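You operate a simulated robot arm through the tools that you are given. There is no shell and no other tool. Be economical: measure what you need, move in short steps, check, and stop when the job is done.

You run a simulated robot arm. Do the job below in one go: nothing can be reset, and whatever is moved stays where it is left.

## Task
Put things in order on the bar top behind the drawers. At the end: the small measuring cup stands where the salt shaker stood; the white vase of leaves stands where the green music box stood; the green music box is on the pink tray; the salt shaker stands where the white vase of leaves stood; whatever was shut is shut again. Leave all else as you found it, and nothing knocked over.

The check looks at the end state, three seconds after you hand in, the way a careful person would. Anything else that was tipped, shoved, dropped, spilled or broken makes it a failure.

## Robot
A 7-joint arm with a two-finger parallel gripper, fixed in place. Base frame: the origin is at the foot of the arm, x ahead of it, y to its left, z up; the work surface is at about z = 0. Units: mm, degrees, N and s.
With the tool pointing down near the work surface it reaches from about 220 to 580 mm from the base axis. Its first joint turns from -66.0 to 66.0 degrees. Payload 2.5 kg.
The tool frame sits at the grasp point between the pads (the TCP): z along the fingers, y along the line on which they close. The tips reach 23 mm beyond it. The gripper opens to 94 mm. The fingers are 38 mm wide and 10 mm thick; the gripper's body (54 by 96 mm) begins 39 mm behind the TCP.
Orientation is told as [roll, pitch, yaw] about the base's x, y, z axes, in that order, counted from this pose: with the fingers straight down and closing along the base's y, the tool's x points along the base's -x, its y along +y and its z along -z.

## Interface
- The arm moves only by the tool send_rows. Its arguments are lists of equal length, an entry for each row: "delta_pos": the shift along the tool's x, y, z in mm, a list of three; "rotation": the turn, a rotation vector about the tool's x, y, z in degrees, a list of three; "fingers": the finger opening in mm, from 0 to 94. In form: {"delta_pos": [[tx, ty, tz], ...], "rotation": [[rx, ry, rz], ...], "fingers": [fingers, ...]}. A call has 1 to 20 rows; each row shifts and turns the commanded pose from where the row before left it, along the tool's axes as they then stand. A row lasts 0.2 s, in which the tool goes at most 50 mm and 8.6 degrees; a call with a longer step from one row to the next is refused whole, and so is a gripper value outside its range. Where a pose cannot be reached the arm comes as near as it can. A force on the tool above 40 N (or 10 N above the force at the start of the call, whichever is more), or a blocked arm, ends the call early, and 0.2 s more pass. Each finger travels about 108 mm/s and halts on what it meets, pressing with about 42 N; the grip force reading is that of the motor and also rises with nothing between the fingers. The clock runs only during rows and for 0.2 s after the last one: add rows that do not move to give the fingers time. It gives the time, the measured TCP pose, the force on the tool (base axes), the opening and the grip force at its end, in the units of the frame above (readings bear some noise), and new pictures: "show" is both (left out), scene, wrist or none.
- Cameras (640 x 400 px; columns grow to the right, rows downward): "scene" is fixed at [124.7, -410.9, 545.9]; the picture's right is [0.80, -0.60, 0.00], its down [-0.34, -0.45, -0.82] and it looks along [0.49, 0.66, -0.57] (base axes); focal length 326 px, centre (320, 200). "wrist" rides on the gripper at [86, 16, -74] in the tool frame; the picture's right is [-0.18, 0.98, 0.00], its down [-0.58, -0.11, -0.81] and it looks along [-0.79, -0.15, 0.59] (tool axes); focal length 243 px, centre (320, 200). There is no depth. A picture from a camera that has moved, and an enlarged one, comes with that camera's place and axes in the base frame and with its lens.
- enlarge(camera, box): a new picture of the part [left, top, right, bottom] of that camera's present view, enlarged. It takes no simulated time.
- sign_off(): hands the job in; it is judged then, once.

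Work in short steps. Places have to be worked out from the pictures, the camera data and where the tool is seen: move nearer, look again, correct. Check each grasp and each placing, and mend what went wrong. You have 120 turns and 170 pictures in all, those below and enlarged ones among them. Open the gripper and draw the arm clear of the work before you hand the job in, unless the task says otherwise.

The tools are called after ">>>" by a JSON object that holds its "api" and its "payload". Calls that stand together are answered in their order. send_rows: Moves the arm, as the interface text tells. Its arguments: {"type":"object","properties":{"delta_pos":{"type":"array","items":{"type":"array","items":{"type":"number"}}},"rotation":{"type":"array","items":{"type":"array","items":{"type":"number"}}},"fingers":{"type":"array","items":{"type":"number"}},"show":{"type":"string","enum":["both","scene","wrist","none"]}},"required":["delta_pos","rotation","fingers"]} The other tools are called the same way: enlarge (camera, box) takes an enlarged picture of a part of a camera's view; sign_off () hands the job in.

At the start:

```text
time_s: 0.0
tcp_pos: [365.3, 265.3, 277.2]
tcp_rot: [0.0, -0.1, -0.1]
wrist_force: [-0.1, -0.1, 0.0]
width: 94.1
grasp_force: 0.0
```

scene: 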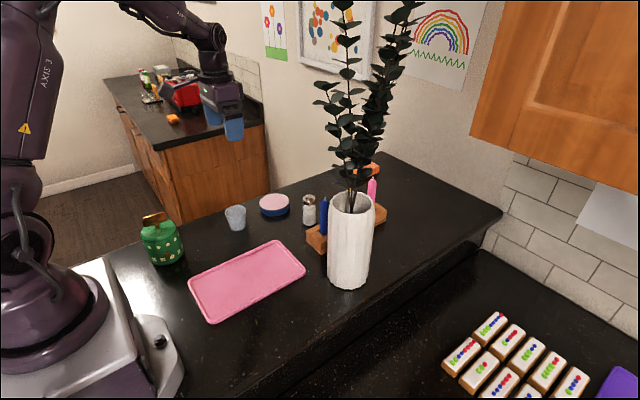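
wrist: 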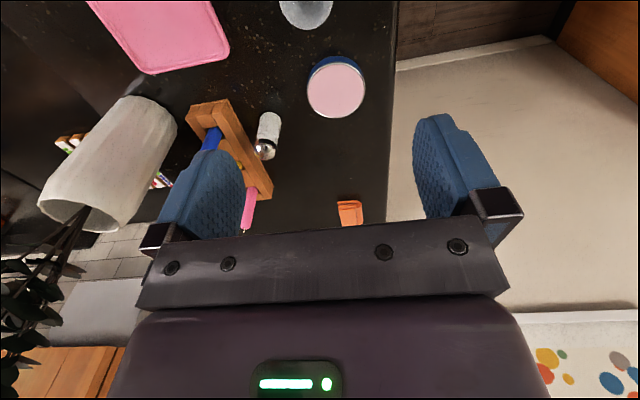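

I estimate the box near (160,245), the cup near (345,245), the salt near (500,142) and the vase near (455,-65). I'll enlarge views first for precise measurement.

>>> {"api": "enlarge", "payload": {"camera": "scene", "box": [120, 180, 320, 305]}}

>>> {"api": "enlarge", "payload": {"camera": "scene", "box": [270, 140, 430, 300]}}

>>> {"api": "enlarge", "payload": {"camera": "wrist", "box": [0, 0, 400, 250]}}

```text
3.20 times, centred on (220, 242) of scene
camera zoom: at [124.7, -410.9, 545.9], right [0.8, -0.6, 0.0], down [-0.34, -0.45, -0.82], along [0.49, 0.66, -0.57], focal length 1043 px, centre (640, 64)
```

zoom: 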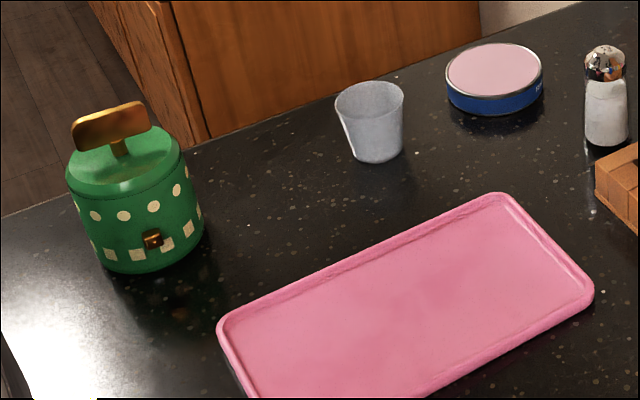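

```text
2.50 times, centred on (350, 220) of scene
camera zoom: at [124.7, -410.9, 545.9], right [0.8, -0.6, 0.0], down [-0.34, -0.45, -0.82], along [0.49, 0.66, -0.57], focal length 815 px, centre (245, 150)
```

zoom: 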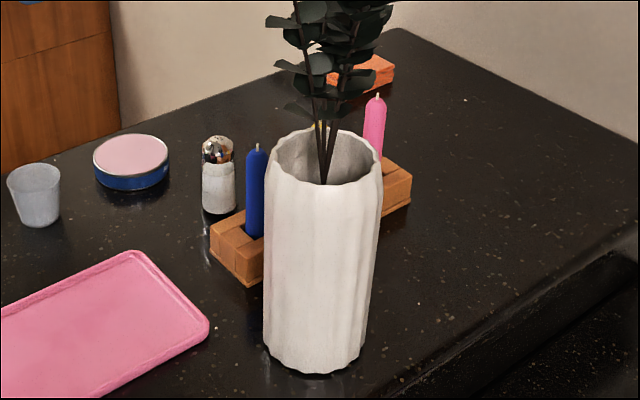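

```text
1.60 times, centred on (200, 125) of wrist
camera zoom: at [278.7, 283.0, 352.8], right [0.18, 0.98, 0.0], down [0.58, -0.11, 0.81], along [0.79, -0.15, -0.59], focal length 388 px, centre (512, 320)
```

zoom: 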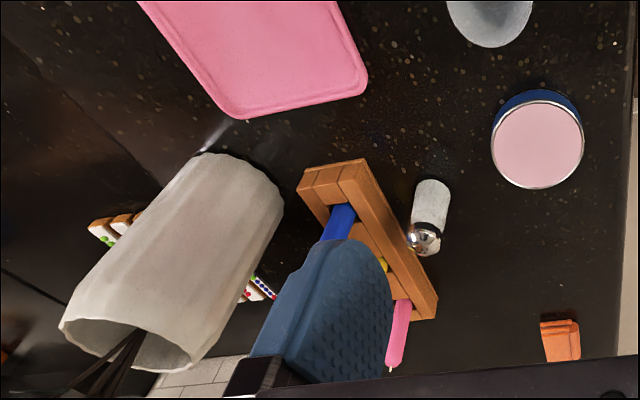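

The box is roughly at (169,256). I'll move in high above the tray and turn the wrist camera toward it for a better fix.

>>> {"api": "send_rows", "payload": {"delta_pos": [[26, -29, -3], [26, -29, -3], [26, -29, -3], [27, -28, -4], [0, 0, 0], [0, 0, 0], [0, 0, 0], [0, 0, 0], [0, 0, 0], [0, 0, 0], [0, 0, 0], [0, 0, 0], [0, 0, 0], [0, 0, 0], [0, 0, 0], [0, 0, 0], [0, 0, 0], [0, 0, 0], [0, 0, 0], [0, 0, 0]], "rotation": [[0, 0, 0], [0, 0, 0], [0, 0, 0], [0, 0, 0], [0, 0, -8.2], [0, 0, -8.2], [0, 0, -8.2], [0, 0, -8.2], [0, 0, -8.2], [0, 0, -8.2], [0, 0, -8.2], [0, 0, -8.2], [0, 0, -8.2], [0, 0, -8.2], [0, 0, -8.2], [0, 0, -8.2], [0, 0, -8.2], [0, 0, -8.2], [0, 0, -8.2], [0, 0, -8.2]], "fingers": [94, 94, 94, 94, 94, 94, 94, 94, 94, 94, 94, 94, 94, 94, 94, 94, 94, 94, 94, 94]}}

```text
time_s: 4.2
tcp_pos: [260.6, 151.6, 290.0]
tcp_rot: [-0.1, 0.0, 131.4]
wrist_force: [-0.2, -0.5, 0.6]
width: 94.1
grasp_force: 0.0
camera wrist: at [306.1, 76.7, 365.4], right [-0.86, -0.51, 0.0], down [-0.3, 0.51, 0.81], along [-0.41, 0.69, -0.59], focal length 243 px, centre (320, 200)
```

scene: 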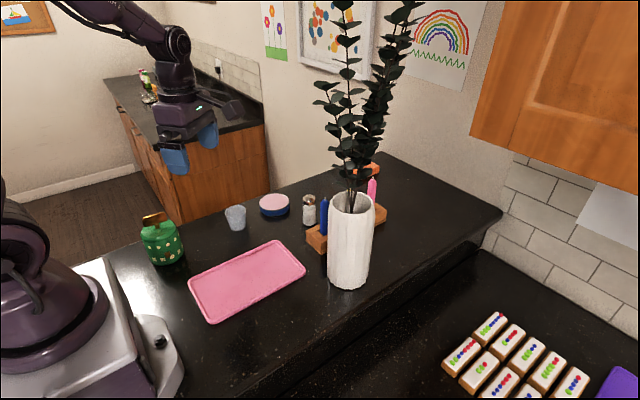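
wrist: 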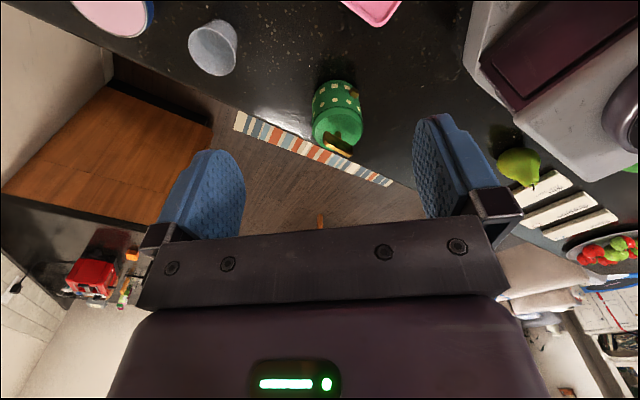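

The box is centred in the wrist view; I'll enlarge it to fix its pose.

>>> {"api": "enlarge", "payload": {"camera": "wrist", "box": [280, 60, 400, 170]}}

>>> {"api": "enlarge", "payload": {"camera": "scene", "box": [130, 200, 200, 275]}}

```text
3.64 times, centred on (340, 115) of wrist
camera zoom: at [306.1, 76.7, 365.4], right [-0.86, -0.51, 0.0], down [-0.3, 0.51, 0.81], along [-0.41, 0.69, -0.59], focal length 882 px, centre (247, 509)
```

zoom: 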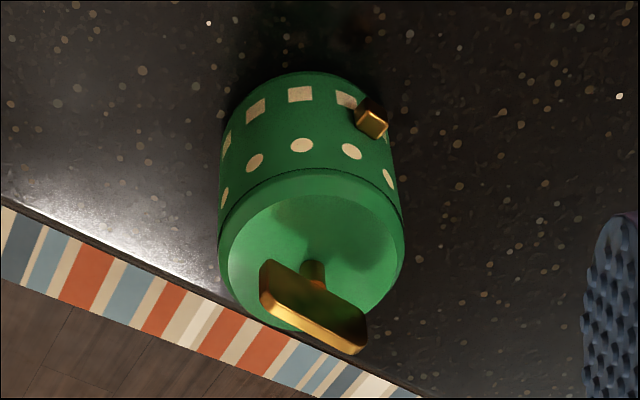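

```text
5.33 times, centred on (165, 238) of scene
camera zoom: at [124.7, -410.9, 545.9], right [0.8, -0.6, 0.0], down [-0.34, -0.45, -0.82], along [0.49, 0.66, -0.57], focal length 1738 px, centre (1147, 0)
```

zoom: 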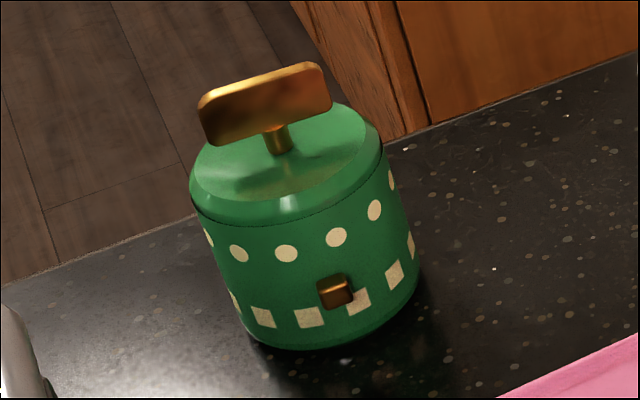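

Box centre ≈(167,255), diameter ≈73, key top z≈115, with a small stub on the −y side. I'll set yaw 90 so the fingers close along x, go above the box and stop at z=150 for a check.

>>> {"api": "send_rows", "payload": {"delta_pos": [[0, 0, 0], [0, 0, 0], [0, 0, 0], [0, 0, 0], [0, 0, 0], [-34.5, 31.2, 0], [-34.5, 31.2, 0], [-34.5, 31.2, 0], [0, 0, 46], [0, 0, 47], [0, 0, 47]], "rotation": [[0, 0, 8.28], [0, 0, 8.28], [0, 0, 8.28], [0, 0, 8.28], [0, 0, 8.28], [0, 0, 0], [0, 0, 0], [0, 0, 0], [0, 0, 0], [0, 0, 0], [0, 0, 0]], "fingers": [94, 94, 94, 94, 94, 94, 94, 94, 94, 94, 94]}}

>>> {"api": "enlarge", "payload": {"camera": "scene", "box": [90, 150, 250, 280]}}

```text
time_s: 6.6
tcp_pos: [166.2, 256.2, 149.3]
tcp_rot: [0.0, 0.0, 89.8]
wrist_force: [-0.1, -0.1, 0.1]
width: 94.1
grasp_force: 0.1
camera wrist: at [149.8, 168.8, 224.7], right [-0.98, 0.19, 0.0], down [0.11, 0.58, 0.81], along [0.15, 0.79, -0.59], focal length 243 px, centre (320, 200)
```

scene: 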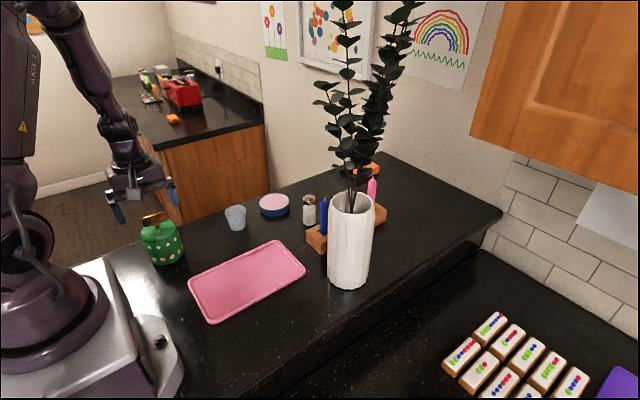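
wrist: 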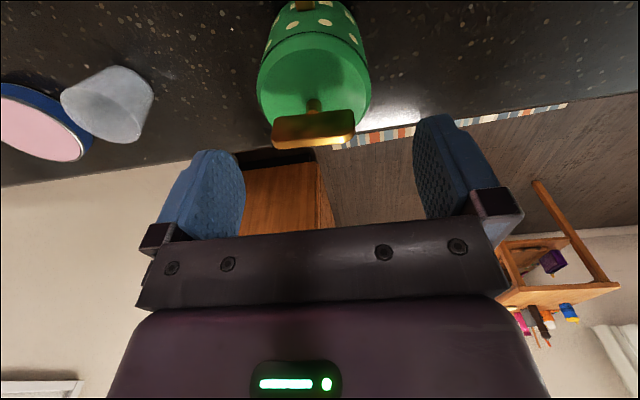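

```text
3.08 times, centred on (170, 215) of scene
camera zoom: at [124.7, -410.9, 545.9], right [0.8, -0.6, 0.0], down [-0.34, -0.45, -0.82], along [0.49, 0.66, -0.57], focal length 1003 px, centre (782, 154)
```

zoom: 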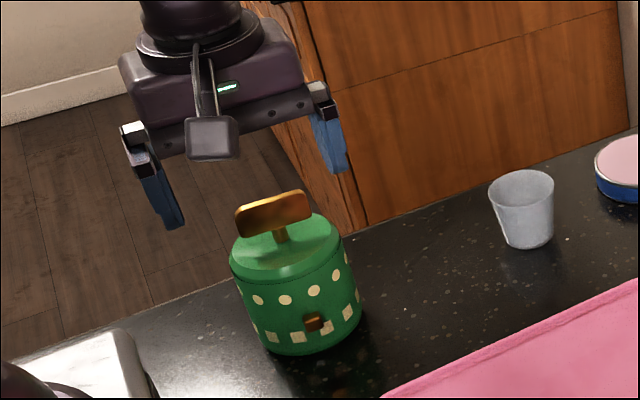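

Box axis appears at x≈170, y≈255; I'll correct by 3 mm and descend to z≈82 without closing yet.

>>> {"api": "send_rows", "payload": {"delta_pos": [[1, -3.3, 0], [0, 0, 34], [0, 0, 33], [0, 0, 0]], "rotation": [[0, 0, 0], [0, 0, 0], [0, 0, 0], [0, 0, 0]], "fingers": [94, 94, 94, 94]}}

>>> {"api": "enlarge", "payload": {"camera": "scene", "box": [110, 190, 210, 280]}}

```text
time_s: 7.6
tcp_pos: [169.2, 257.1, 83.7]
tcp_rot: [0.0, 0.0, 89.8]
wrist_force: [0.7, -1.0, -0.8]
width: 94.0
grasp_force: 0.0
camera wrist: at [153.7, 170.1, 158.6], right [-0.98, 0.19, 0.0], down [0.11, 0.58, 0.81], along [0.15, 0.79, -0.59], focal length 243 px, centre (320, 200)
```

scene: 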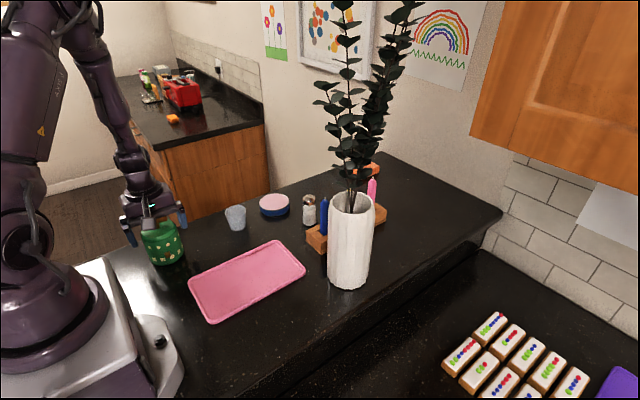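
wrist: 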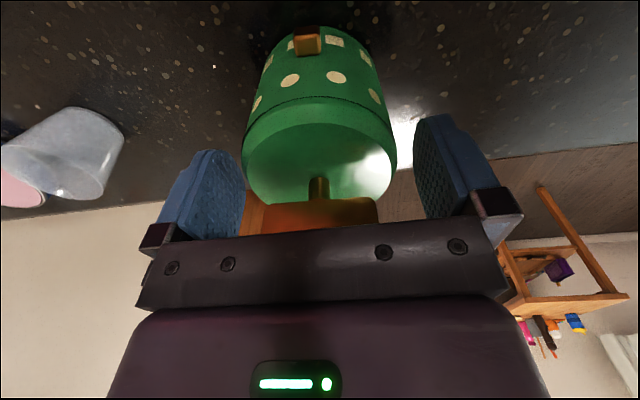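

```text
4.44 times, centred on (160, 235) of scene
camera zoom: at [124.7, -410.9, 545.9], right [0.8, -0.6, 0.0], down [-0.34, -0.45, -0.82], along [0.49, 0.66, -0.57], focal length 1449 px, centre (1031, 44)
```

zoom: 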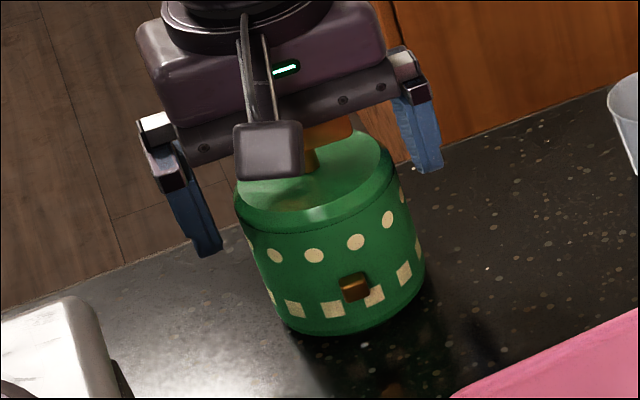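

The box sits midway between the fingers; I'll drop 5 mm more and close.

>>> {"api": "send_rows", "payload": {"delta_pos": [[0, 0, 5], [0, 0, 0], [0, 0, 0], [0, 0, 0], [0, 0, 0]], "rotation": [[0, 0, 0], [0, 0, 0], [0, 0, 0], [0, 0, 0], [0, 0, 0]], "fingers": [94, 80, 60, 60, 60]}}

>>> {"api": "enlarge", "payload": {"camera": "scene", "box": [110, 190, 210, 280]}}

```text
time_s: 8.5
tcp_pos: [170.4, 256.8, 80.0]
tcp_rot: [0.0, -0.1, 90.0]
wrist_force: [-0.5, -2.4, 6.8]
width: 72.8
grasp_force: 42.3
stopped in row 4: the force on the tool passed its limit (the readings are from after the stop); the commanded pose is now the measured one
camera wrist: at [154.0, 170.3, 155.2], right [-0.98, 0.18, 0.0], down [0.11, 0.58, 0.81], along [0.15, 0.79, -0.59], focal length 243 px, centre (320, 200)
```

scene: 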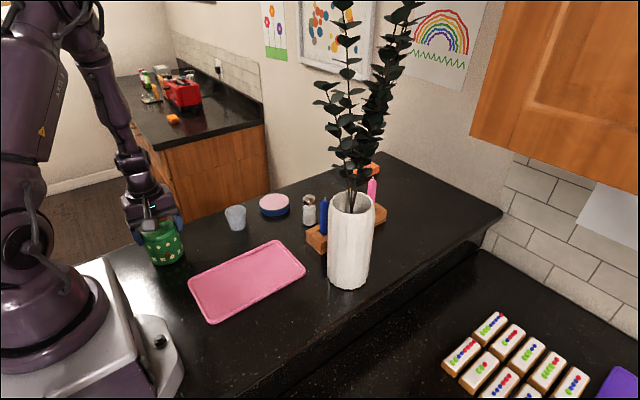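
wrist: 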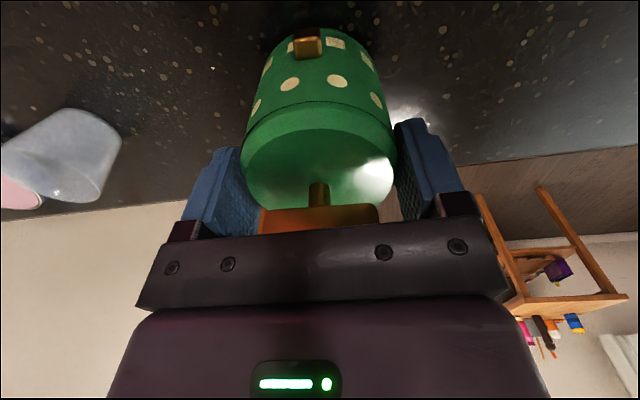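

```text
4.44 times, centred on (160, 235) of scene
camera zoom: at [124.7, -410.9, 545.9], right [0.8, -0.6, 0.0], down [-0.34, -0.45, -0.82], along [0.49, 0.66, -0.57], focal length 1449 px, centre (1031, 44)
```

zoom: 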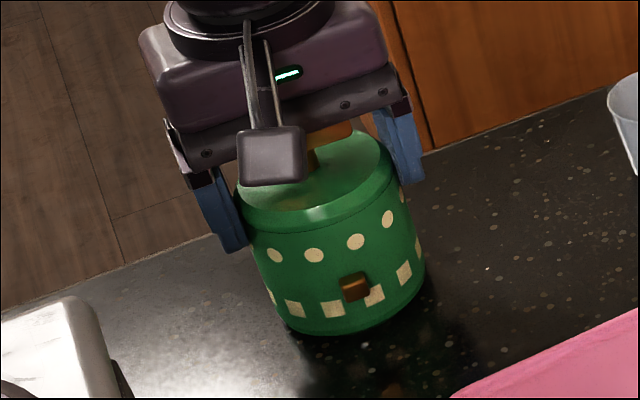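

Gripped at 72.8 mm, so box axis x≈170.4. I'll lift 30 mm slowly and check that the body comes along with the lid.

>>> {"api": "send_rows", "payload": {"delta_pos": [[0, 0, -4], [0, 0, -8], [0, 0, -10], [0, 0, -10]], "rotation": [[0, 0, 0], [0, 0, 0], [0, 0, 0], [0, 0, 0]], "fingers": [60, 60, 60, 60], "show": "none"}}

>>> {"api": "enlarge", "payload": {"camera": "scene", "box": [110, 170, 210, 280]}}

```text
time_s: 9.5
tcp_pos: [170.3, 256.5, 112.4]
tcp_rot: [0.0, -0.1, 89.9]
wrist_force: [0.3, -0.5, -2.2]
width: 72.9
grasp_force: 42.6
```

```text
3.64 times, centred on (160, 225) of scene
camera zoom: at [124.7, -410.9, 545.9], right [0.8, -0.6, 0.0], down [-0.34, -0.45, -0.82], along [0.49, 0.66, -0.57], focal length 1185 px, centre (902, 109)
```

zoom: 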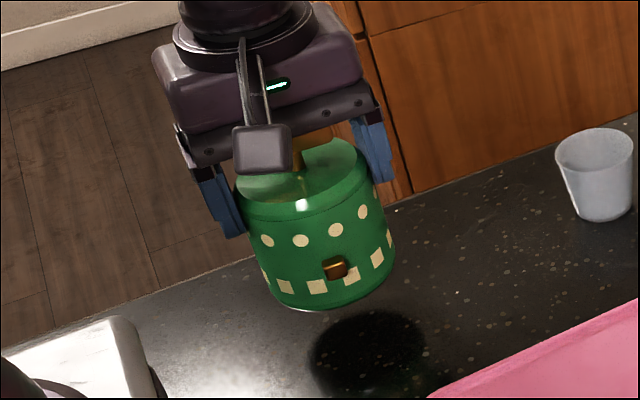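

Whole box is lifted cleanly (base = TCP − 80). I'll carry it over the tray to about (250,72), leaving room for later vase handling, and descend to a few mm above.

>>> {"api": "send_rows", "payload": {"delta_pos": [[0, 0, -14], [37, -16, 0], [37, -16, 0], [37, -16, 0], [37, -16, 0], [36.5, -15.7, 0], [0, 0, 0], [0, 0, 16], [0, 0, 16], [0, 0, 0]], "rotation": [[0, 0, 0], [0, 0, 0], [0, 0, 0], [0, 0, 0], [0, 0, 0], [0, 0, 0], [0, 0, 0], [0, 0, 0], [0, 0, 0], [0, 0, 0]], "fingers": [60, 60, 60, 60, 60, 60, 60, 60, 60, 60], "show": "scene"}}

>>> {"api": "enlarge", "payload": {"camera": "scene", "box": [170, 220, 310, 340]}}

```text
time_s: 11.7
tcp_pos: [249.1, 72.3, 95.2]
tcp_rot: [-0.1, -0.3, 90.1]
wrist_force: [-0.3, 0.1, -2.1]
width: 72.8
grasp_force: 42.1
```

scene: 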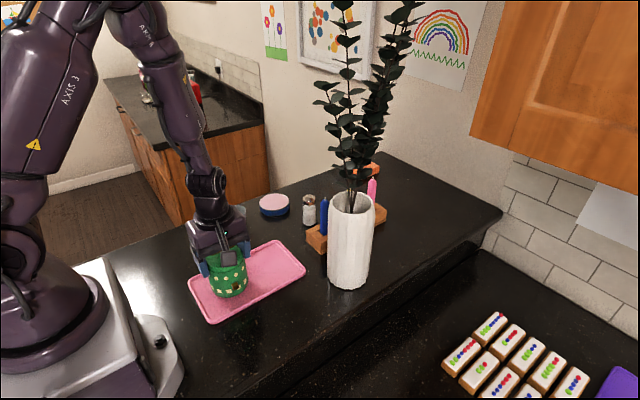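

```text
3.33 times, centred on (240, 280) of scene
camera zoom: at [124.7, -410.9, 545.9], right [0.8, -0.6, 0.0], down [-0.34, -0.45, -0.82], along [0.49, 0.66, -0.57], focal length 1087 px, centre (587, -67)
```

zoom: 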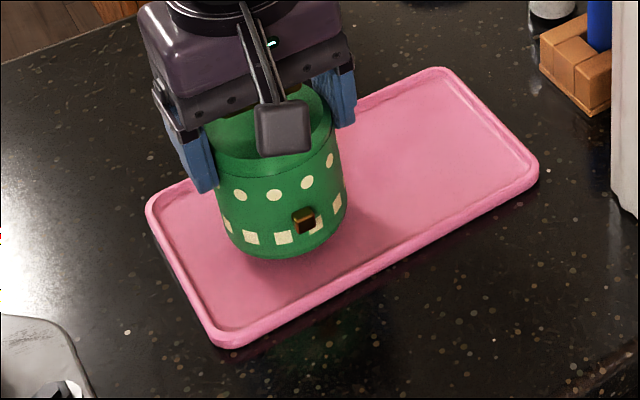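

Over the tray with the base ≈15 mm up. I'll lower in small steps, feeling for contact.

>>> {"api": "send_rows", "payload": {"delta_pos": [[0, 0, 4], [0, 0, 3], [0, 0, 2], [0, 0, 0]], "rotation": [[0, 0, 0], [0, 0, 0], [0, 0, 0], [0, 0, 0]], "fingers": [60, 60, 60, 60], "show": "none"}}

>>> {"api": "enlarge", "payload": {"camera": "scene", "box": [190, 240, 270, 320]}}

```text
time_s: 12.6
tcp_pos: [249.6, 73.1, 86.8]
tcp_rot: [-0.1, 0.0, 90.0]
wrist_force: [-0.6, -2.1, 11.8]
width: 73.1
grasp_force: 42.0
stopped in row 4: the force on the tool passed its limit (the readings are from after the stop); the commanded pose is now the measured one
```

```text
5.00 times, centred on (230, 280) of scene
camera zoom: at [124.7, -410.9, 545.9], right [0.8, -0.6, 0.0], down [-0.34, -0.45, -0.82], along [0.49, 0.66, -0.57], focal length 1630 px, centre (770, -200)
```

zoom: 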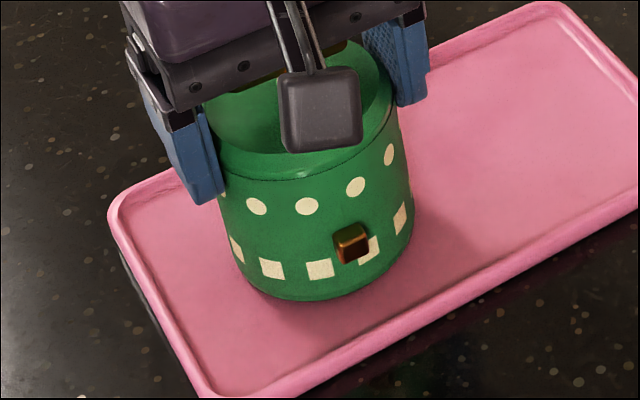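

Contact at TCP z≈87. I'll open, rise straight up, and turn back to yaw 0 to view the vase.

>>> {"api": "send_rows", "payload": {"delta_pos": [[0, 0, 0], [0, 0, 0], [0, 0, -20], [0, 0, -45], [0, 0, -45], [0, 0, -45], [0, 0, -45], [0, 0, 0], [0, 0, 0], [0, 0, 0], [0, 0, 0], [0, 0, 0], [0, 0, 0], [0, 0, 0], [0, 0, 0], [0, 0, 0], [0, 0, 0], [0, 0, 0]], "rotation": [[0, 0, 0], [0, 0, 0], [0, 0, 0], [0, 0, 0], [0, 0, 0], [0, 0, 0], [0, 0, 0], [0, 0, 8.5], [0, 0, 8.5], [0, 0, 8.5], [0, 0, 8.5], [0, 0, 8.5], [0, 0, 8.5], [0, 0, 8.5], [0, 0, 8.5], [0, 0, 8.5], [0, 0, 8.5], [0, 0, 8.5]], "fingers": [84, 94, 94, 94, 94, 94, 94, 94, 94, 94, 94, 94, 94, 94, 94, 94, 94, 94]}}

>>> {"api": "enlarge", "payload": {"camera": "scene", "box": [170, 200, 410, 350]}}

```text
time_s: 16.4
tcp_pos: [248.2, 72.1, 286.4]
tcp_rot: [0.1, -0.1, -3.7]
wrist_force: [1.4, -0.7, 0.4]
width: 93.8
grasp_force: 0.1
camera wrist: at [163.8, 94.1, 361.6], right [0.25, 0.97, 0.0], down [0.57, -0.15, 0.81], along [0.78, -0.2, -0.59], focal length 243 px, centre (320, 200)
```

scene: 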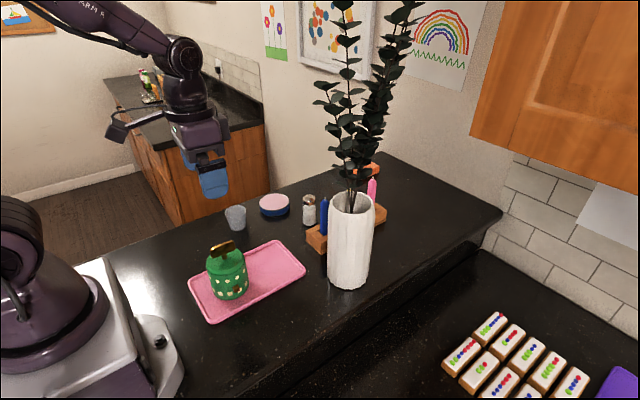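
wrist: 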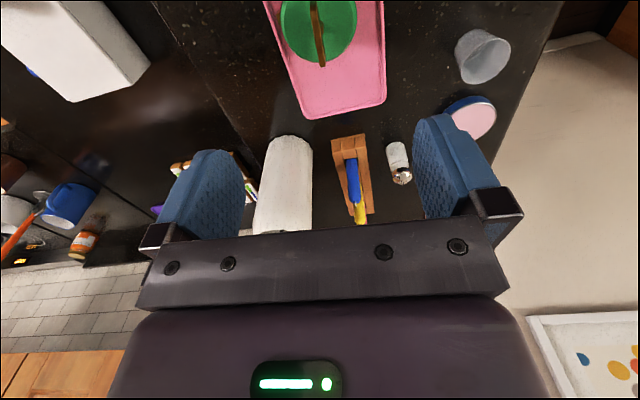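

```text
2.67 times, centred on (290, 275) of scene
camera zoom: at [124.7, -410.9, 545.9], right [0.8, -0.6, 0.0], down [-0.34, -0.45, -0.82], along [0.49, 0.66, -0.57], focal length 869 px, centre (400, 0)
```

zoom: 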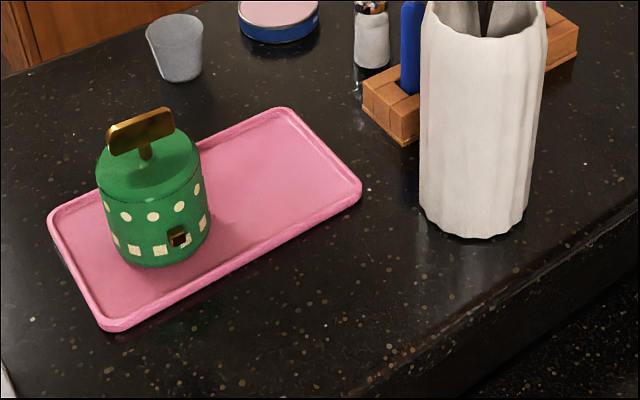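

Box sits well on the tray. The vase (≈88 mm wide, ≈193 tall, centre ≈(470,-50)) needs a horizontal side grasp; first I'll test, with the empty gripper, whether a horizontal pose at the box's old spot is reachable. Turn to yaw ≈120 first.

>>> {"api": "send_rows", "payload": {"delta_pos": [[-6, 44, 0], [-6, 44, 0], [0, 0, 0], [0, 0, 0], [0, 0, 0], [0, 0, 0], [0, 0, 0], [0, 0, 0], [0, 0, 0], [0, 0, 0], [0, 0, 0], [0, 0, 0], [0, 0, 0], [0, 0, 0], [0, 0, 0], [0, 0, 0], [0, 0, 0]], "rotation": [[0, 0, 0], [0, 0, 0], [0, 0, -8.25], [0, 0, -8.25], [0, 0, -8.25], [0, 0, -8.25], [0, 0, -8.25], [0, 0, -8.25], [0, 0, -8.25], [0, 0, -8.25], [0, 0, -8.25], [0, 0, -8.25], [0, 0, -8.25], [0, 0, -8.25], [0, 0, -8.25], [0, 0, -8.25], [0, 0, -8.25]], "fingers": [94, 94, 94, 94, 94, 94, 94, 94, 94, 94, 94, 94, 94, 94, 94, 94, 94], "show": "none"}}

>>> {"api": "send_rows", "payload": {"delta_pos": [[0, 0, 0], [0, 0, 0], [0, 0, 0], [0, 0, 0], [0, 0, 0], [0, 0, 0], [0, 0, 0], [0, 0, 0], [0, 0, 0], [0, 0, 0], [0, 0, 0]], "rotation": [[0, -8.2, 0], [0, -8.2, 0], [0, -8.2, 0], [0, -8.2, 0], [0, -8.2, 0], [0, -8.2, 0], [0, -8.2, 0], [0, -8.2, 0], [0, -8.2, 0], [0, -8.2, 0], [0, -8, 0]], "fingers": [94, 94, 94, 94, 94, 94, 94, 94, 94, 94, 94]}}

```text
time_s: 20.0
tcp_pos: [267.4, 159.5, 286.4]
tcp_rot: [-0.1, 0.1, 120.4]
wrist_force: [0.2, 0.2, 0.1]
width: 93.9
grasp_force: 0.0
```

```text
time_s: 22.4
tcp_pos: [266.7, 158.9, 286.8]
tcp_rot: [-136.0, -89.8, -104.0]
wrist_force: [0.5, -1.1, -0.1]
width: 93.9
grasp_force: 0.1
camera wrist: at [290.3, 87.3, 200.4], right [-0.85, -0.49, 0.18], down [0.5, -0.64, 0.58], along [-0.17, 0.58, 0.79], focal length 243 px, centre (320, 200)
```

scene: 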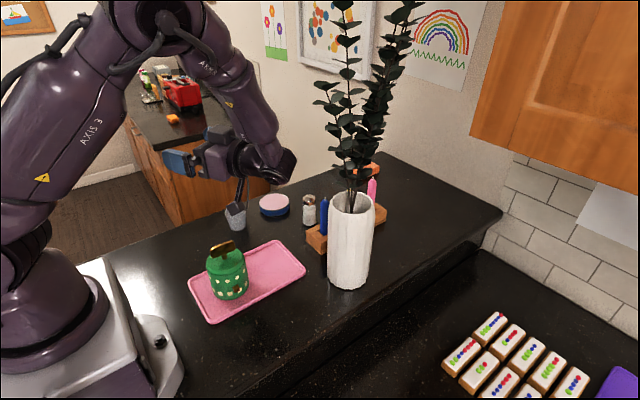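
wrist: 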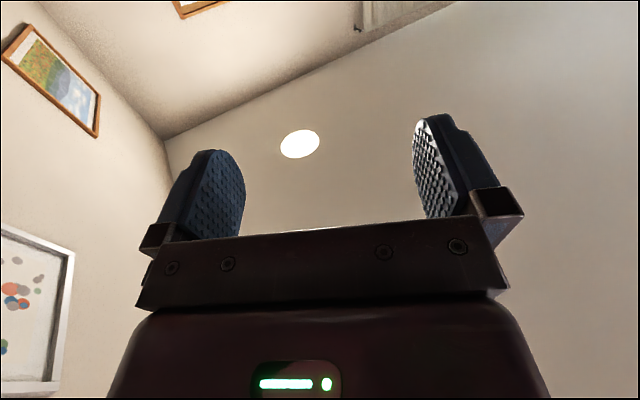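

Horizontal works. To clear the music box behind the hand, I'll swing to yaw ≈150, then test the pose at the target spot at z=200.

>>> {"api": "send_rows", "payload": {"delta_pos": [[0, 0, 0], [0, 0, 0], [0, 0, 0], [0, 0, 0], [0, -12.1, 40.1], [0, -12.1, 40.1], [0, -12.1, 40.1], [43.5, 0, 0], [43.5, 0, 0], [0, 0, 0]], "rotation": [[-7.5, 0, 0], [-7.5, 0, 0], [-7.5, 0, 0], [-7.5, 0, 0], [0, 0, 0], [0, 0, 0], [0, 0, 0], [0, 0, 0], [0, 0, 0], [0, 0, 0]], "fingers": [94, 94, 94, 94, 94, 94, 94, 94, 94, 94], "show": "scene"}}

```text
time_s: 24.6
tcp_pos: [182.1, 250.3, 196.8]
tcp_rot: [-51.9, -89.9, -157.9]
wrist_force: [0.5, -0.2, -0.1]
width: 94.0
grasp_force: 0.0
```

scene: 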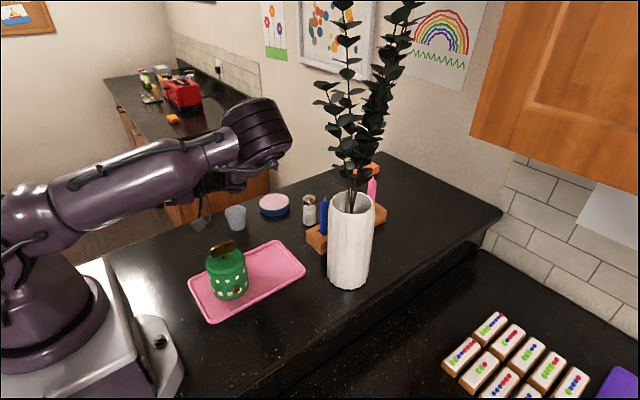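

Reachable at z≈197. I'll go on down to ≈145, the intended placing height, and look.

>>> {"api": "send_rows", "payload": {"delta_pos": [[25, 0, 0], [25, 0, 0], [0, 0, 0]], "rotation": [[0, 0, 0], [0, 0, 0], [0, 0, 0]], "fingers": [94, 94, 94]}}

```text
time_s: 25.4
tcp_pos: [181.5, 249.2, 148.8]
tcp_rot: [-51.9, -89.9, -157.9]
wrist_force: [-0.2, 0.0, -0.5]
width: 94.1
grasp_force: 0.1
camera wrist: at [238.2, 199.4, 63.0], right [-0.49, -0.85, 0.18], down [0.75, -0.31, 0.58], along [-0.44, 0.42, 0.79], focal length 243 px, centre (320, 200)
```

scene: 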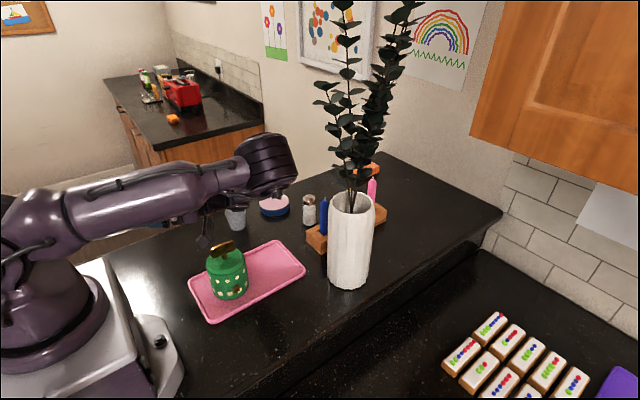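
wrist: 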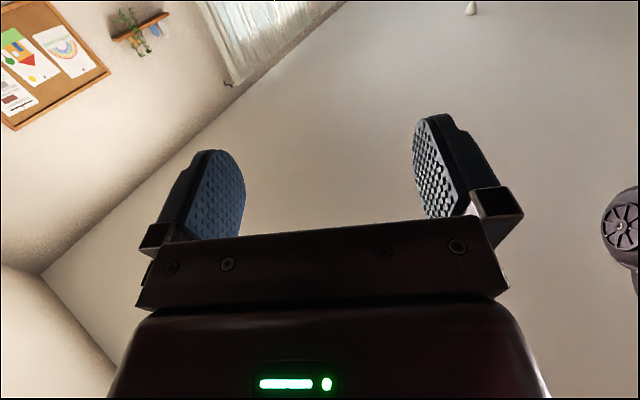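

The placing pose is reachable. I'll back out upward, return the tool to vertical, and go view the vase along yaw ≈40, the intended grasp direction.

>>> {"api": "send_rows", "payload": {"delta_pos": [[-48, 0, 0], [-48, 0, 0], [-48, 0, 0], [0, 0, 0], [0, 0, 0], [0, 0, 0], [0, 0, 0], [0, 0, 0], [0, 0, 0], [0, 0, 0], [0, 0, 0], [0, 0, 0], [0, 0, 0], [0, 0, 0]], "rotation": [[0, 0, 0], [0, 0, 0], [0, 0, 0], [0, 8.2, 0], [0, 8.2, 0], [0, 8.2, 0], [0, 8.2, 0], [0, 8.2, 0], [0, 8.2, 0], [0, 8.2, 0], [0, 8.2, 0], [0, 8.2, 0], [0, 8.2, 0], [0, 8, 0]], "fingers": [94, 94, 94, 94, 94, 94, 94, 94, 94, 94, 94, 94, 94, 94], "show": "none"}}

>>> {"api": "send_rows", "payload": {"delta_pos": [[0, 0, 0], [0, 0, 0], [0, 0, 0], [0, 0, 0], [0, 0, 0], [0, 0, 0], [0, 0, 0], [0, 0, 0], [0, 0, 0], [0, 0, 0], [0, 0, 0], [0, 0, 0], [0, 0, 0]], "rotation": [[0, 0, 8.46], [0, 0, 8.46], [0, 0, 8.46], [0, 0, 8.46], [0, 0, 8.46], [0, 0, 8.46], [0, 0, 8.46], [0, 0, 8.46], [0, 0, 8.46], [0, 0, 8.46], [0, 0, 8.46], [0, 0, 8.46], [0, 0, 8.46]], "fingers": [94, 94, 94, 94, 94, 94, 94, 94, 94, 94, 94, 94, 94], "show": "scene"}}

```text
time_s: 28.4
tcp_pos: [180.9, 250.6, 293.2]
tcp_rot: [-0.1, 0.1, 150.2]
wrist_force: [-0.9, 0.4, -0.7]
width: 94.1
grasp_force: 0.0
```

```text
time_s: 31.2
tcp_pos: [180.2, 249.8, 292.4]
tcp_rot: [0.0, -0.1, 40.1]
wrist_force: [0.0, -0.3, 0.4]
width: 94.0
grasp_force: 0.0
```

scene: 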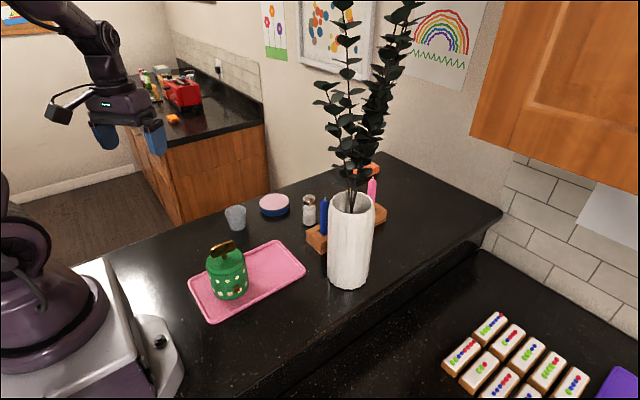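

Now I'll translate to (330,-165) at height for the vase view.

>>> {"api": "send_rows", "payload": {"delta_pos": [[15.2, -41.4, 0], [15.2, -41.4, 0], [15.2, -41.4, 0], [15.2, -41.4, 0], [15.2, -41.4, 0], [15.2, -41.4, 0], [15.2, -41.4, 0], [15.2, -41.4, 0], [15.2, -41.4, 0], [15.2, -41.4, 0], [0, 0, 0]], "rotation": [[0, 0, 0], [0, 0, 0], [0, 0, 0], [0, 0, 0], [0, 0, 0], [0, 0, 0], [0, 0, 0], [0, 0, 0], [0, 0, 0], [0, 0, 0], [0, 0, 0]], "fingers": [94, 94, 94, 94, 94, 94, 94, 94, 94, 94, 94]}}

>>> {"api": "enlarge", "payload": {"camera": "wrist", "box": [220, 40, 420, 240]}}

```text
time_s: 33.6
tcp_pos: [332.6, -165.0, 291.9]
tcp_rot: [-0.1, -0.1, 40.4]
wrist_force: [-0.4, -0.3, 0.8]
width: 94.2
grasp_force: 0.0
camera wrist: at [256.2, -207.6, 366.4], right [-0.49, 0.87, 0.0], down [0.51, 0.29, 0.81], along [0.7, 0.4, -0.59], focal length 243 px, centre (320, 200)
```

scene: 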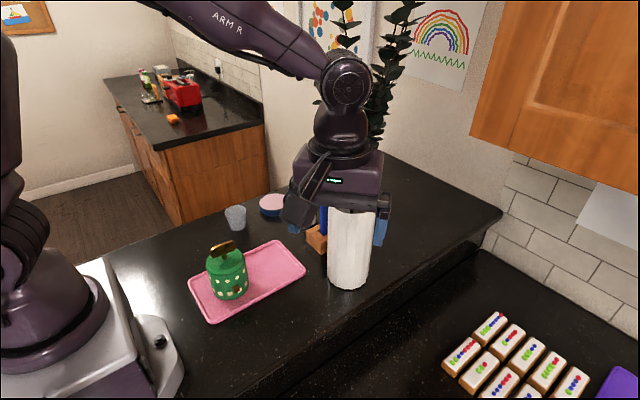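
wrist: 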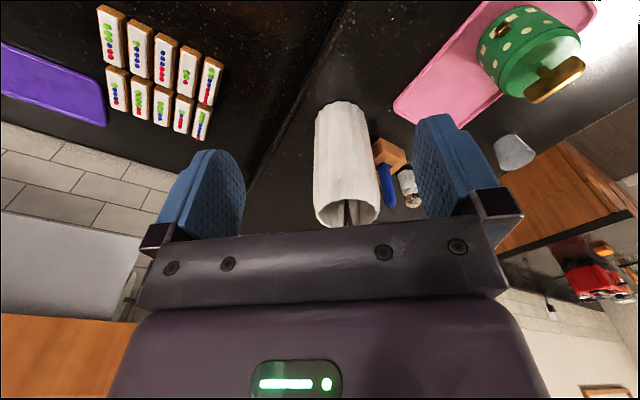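

```text
2.00 times, centred on (320, 140) of wrist
camera zoom: at [256.2, -207.6, 366.4], right [-0.49, 0.87, 0.0], down [0.51, 0.29, 0.81], along [0.7, 0.4, -0.59], focal length 485 px, centre (320, 320)
```

zoom: 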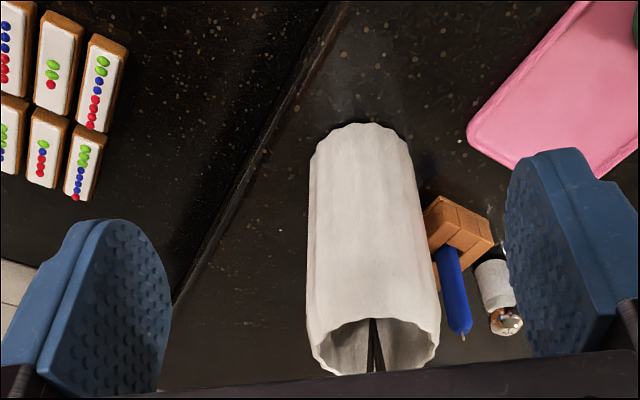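

Vase centre ≈(471,−44), diameter ≈85, height ≈193. From here it lies 184 mm ahead and 2.4 mm to the tool's +y; I'll pitch to horizontal and lower to z≈132.

>>> {"api": "send_rows", "payload": {"delta_pos": [[0, 2.4, 0], [0, 0, 0], [0, 0, 0], [0, 0, 0], [0, 0, 0], [0, 0, 0], [0, 0, 0], [0, 0, 0], [0, 0, 0], [0, 0, 0], [0, 0, 0], [0, 0, 0], [0, 0, 0]], "rotation": [[0, 0, 0], [0, -8.2, 0], [0, -8.2, 0], [0, -8.2, 0], [0, -8.2, 0], [0, -8.2, 0], [0, -8.2, 0], [0, -8.2, 0], [0, -8.2, 0], [0, -8.2, 0], [0, -8.2, 0], [0, -8, 0], [0, 0, 0]], "fingers": [94, 94, 94, 94, 94, 94, 94, 94, 94, 94, 94, 94, 94]}}

```text
time_s: 36.4
tcp_pos: [330.8, -163.2, 292.5]
tcp_rot: [-170.7, -89.8, -149.1]
wrist_force: [1.0, 0.5, -0.2]
width: 94.2
grasp_force: 0.0
camera wrist: at [264.1, -198.2, 207.0], right [-0.64, 0.75, 0.18], down [-0.55, -0.6, 0.58], along [0.55, 0.27, 0.79], focal length 243 px, centre (320, 200)
```

scene: 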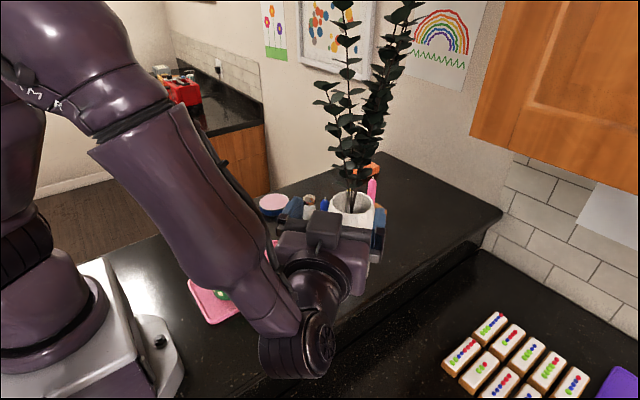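
wrist: 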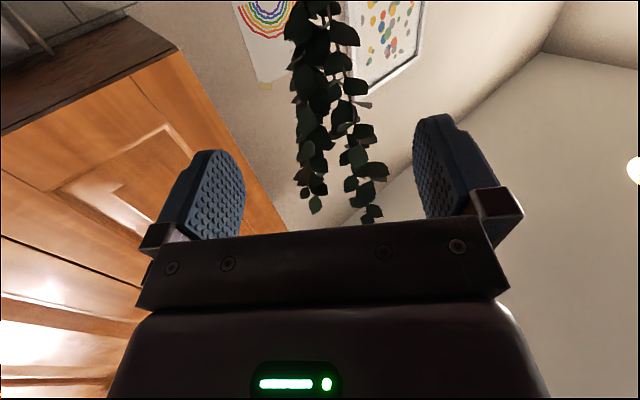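

Pose is good. I'll lower to z≈132 in front of the vase and look.

>>> {"api": "send_rows", "payload": {"delta_pos": [[40, 0, 0], [40, 0, 0], [40, 0, 0], [40, 0, 0], [0, 0, 0]], "rotation": [[0, 0, 0], [0, 0, 0], [0, 0, 0], [0, 0, 0], [0, 0, 0]], "fingers": [94, 94, 94, 94, 94]}}

```text
time_s: 37.6
tcp_pos: [329.7, -164.3, 134.2]
tcp_rot: [138.7, -89.9, -98.3]
wrist_force: [0.3, -0.3, 0.2]
width: 94.0
grasp_force: 0.0
camera wrist: at [262.7, -199.4, 48.0], right [-0.64, 0.75, 0.19], down [-0.54, -0.61, 0.58], along [0.55, 0.27, 0.79], focal length 243 px, centre (320, 200)
```

scene: 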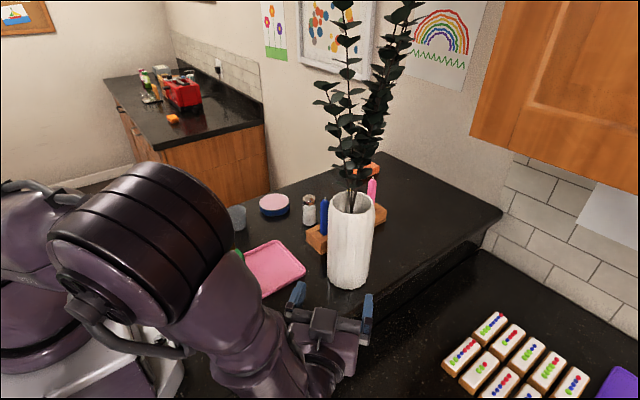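
wrist: 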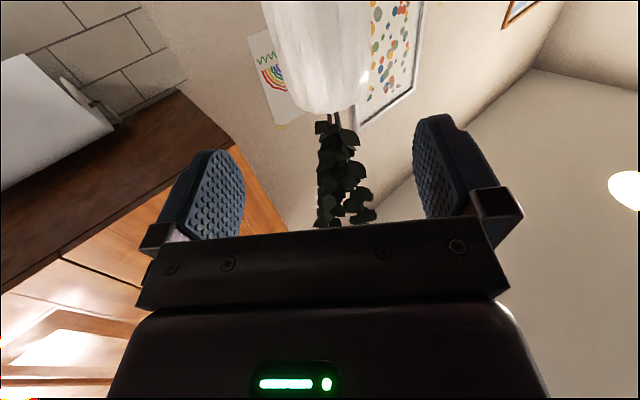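

The vase axis projects at y≈−0.5 mm in the tool frame, so it is well centred. I'll advance 115 mm and re-check before entering.

>>> {"api": "send_rows", "payload": {"delta_pos": [[0, 0, 40], [0, 0, 40], [0, 0, 35], [0, 0, 0]], "rotation": [[0, 0, 0], [0, 0, 0], [0, 0, 0], [0, 0, 0]], "fingers": [94, 94, 94, 94]}}

>>> {"api": "enlarge", "payload": {"camera": "scene", "box": [270, 160, 430, 310]}}

```text
time_s: 38.6
tcp_pos: [418.9, -98.9, 143.5]
tcp_rot: [-169.6, -90.0, -150.2]
wrist_force: [-0.3, -1.2, 0.7]
width: 94.1
grasp_force: 0.1
out of reach, approached as far as the arm can: row 2
camera wrist: at [352.6, -133.9, 58.5], right [-0.64, 0.75, 0.18], down [-0.55, -0.6, 0.58], along [0.55, 0.27, 0.79], focal length 243 px, centre (320, 200)
```

scene: 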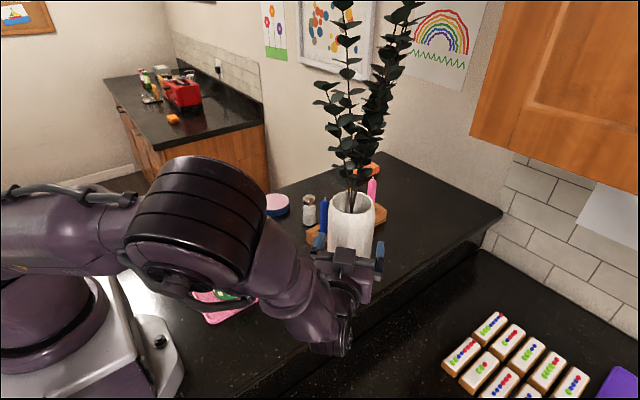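
wrist: 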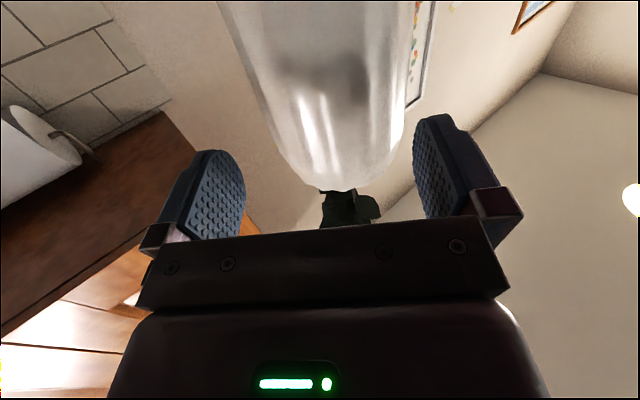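

```text
2.67 times, centred on (350, 235) of scene
camera zoom: at [124.7, -410.9, 545.9], right [0.8, -0.6, 0.0], down [-0.34, -0.45, -0.82], along [0.49, 0.66, -0.57], focal length 869 px, centre (240, 107)
```

zoom: 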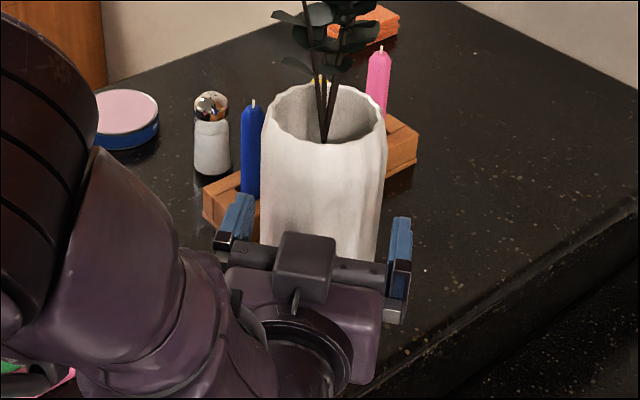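

The arm hit a limit mid-way and deviated: now ≈75 mm from the axis, ≈8.5 mm lateral error, z=143. I'll correct sideways first and see if it responds.

>>> {"api": "send_rows", "payload": {"delta_pos": [[0, 8.5, 0], [0, 0, 5], [0, 0, 0]], "rotation": [[0, 0, 0], [0, 0, 0], [0, 0, 0]], "fingers": [94, 94, 94], "show": "wrist"}}

```text
time_s: 39.4
tcp_pos: [417.2, -86.7, 144.0]
tcp_rot: [-168.5, -90.0, -151.2]
wrist_force: [0.4, -0.4, -0.3]
width: 94.2
grasp_force: 0.1
out of reach, approached as far as the arm can: row 1
camera wrist: at [349.8, -122.6, 58.1], right [-0.63, 0.75, 0.18], down [-0.55, -0.6, 0.58], along [0.55, 0.27, 0.79], focal length 243 px, centre (320, 200)
```

wrist: 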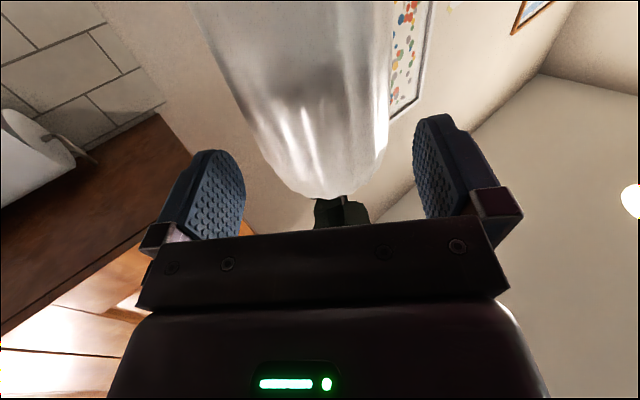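

Now lateral error is −2 mm, with 68 mm to the axis. I'll correct it and move forward a little, watching the limits.

>>> {"api": "send_rows", "payload": {"delta_pos": [[0, -2.2, 6], [0, 0, 8], [0, 0, 0]], "rotation": [[0, 0, 0], [0, 0, 0], [0, 0, 0]], "fingers": [94, 94, 94], "show": "wrist"}}

```text
time_s: 40.2
tcp_pos: [428.5, -81.1, 143.5]
tcp_rot: [-175.1, -89.9, -144.6]
wrist_force: [-0.5, -0.7, -0.2]
width: 94.0
grasp_force: 0.0
camera wrist: at [361.7, -115.5, 58.1], right [-0.64, 0.75, 0.18], down [-0.55, -0.6, 0.58], along [0.55, 0.27, 0.79], focal length 243 px, centre (320, 200)
```

wrist: 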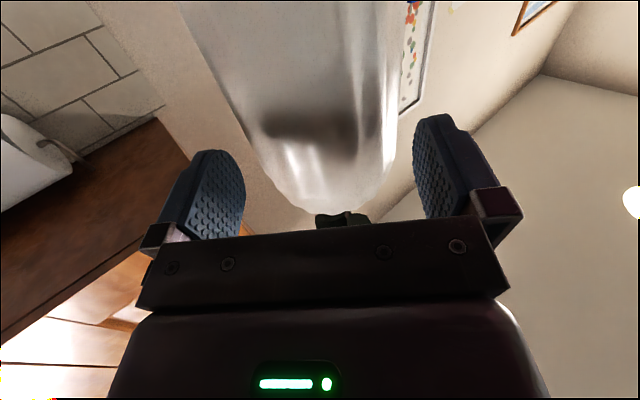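

Back in reach: 56 mm to the axis, lateral +1. I'll continue forward 20 mm.

>>> {"api": "send_rows", "payload": {"delta_pos": [[0, 1, 6], [0, 0, 7], [0, 0, 7], [0, 0, 0]], "rotation": [[0, 0, 0], [0, 0, 0], [0, 0, 0], [0, 0, 0]], "fingers": [94, 94, 94, 94]}}

>>> {"api": "enlarge", "payload": {"camera": "scene", "box": [290, 160, 410, 280]}}

```text
time_s: 41.2
tcp_pos: [445.0, -65.8, 144.8]
tcp_rot: [179.3, -89.9, -139.1]
wrist_force: [0.5, 0.0, 0.6]
width: 93.9
grasp_force: 0.1
camera wrist: at [377.1, -100.7, 58.2], right [-0.64, 0.75, 0.18], down [-0.55, -0.6, 0.58], along [0.55, 0.27, 0.79], focal length 243 px, centre (320, 200)
```

scene: 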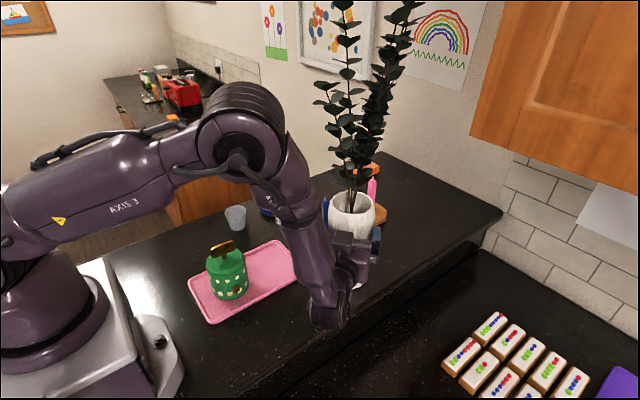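
wrist: 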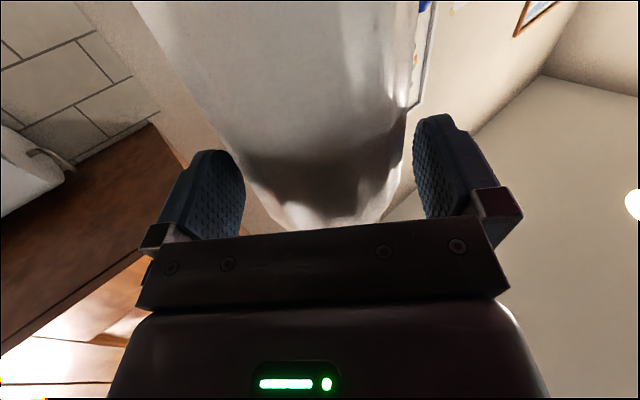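

```text
3.33 times, centred on (350, 220) of scene
camera zoom: at [124.7, -410.9, 545.9], right [0.8, -0.6, 0.0], down [-0.34, -0.45, -0.82], along [0.49, 0.66, -0.57], focal length 1087 px, centre (220, 133)
```

zoom: 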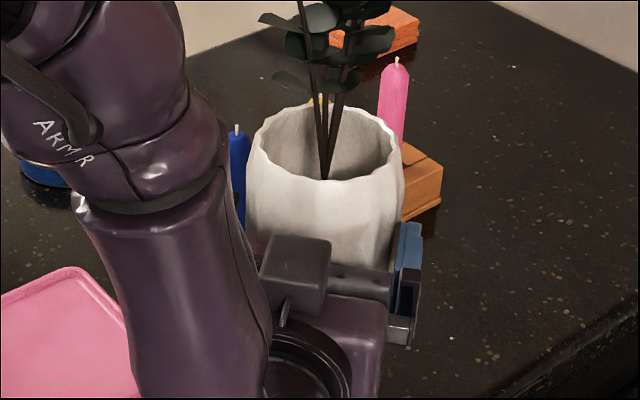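

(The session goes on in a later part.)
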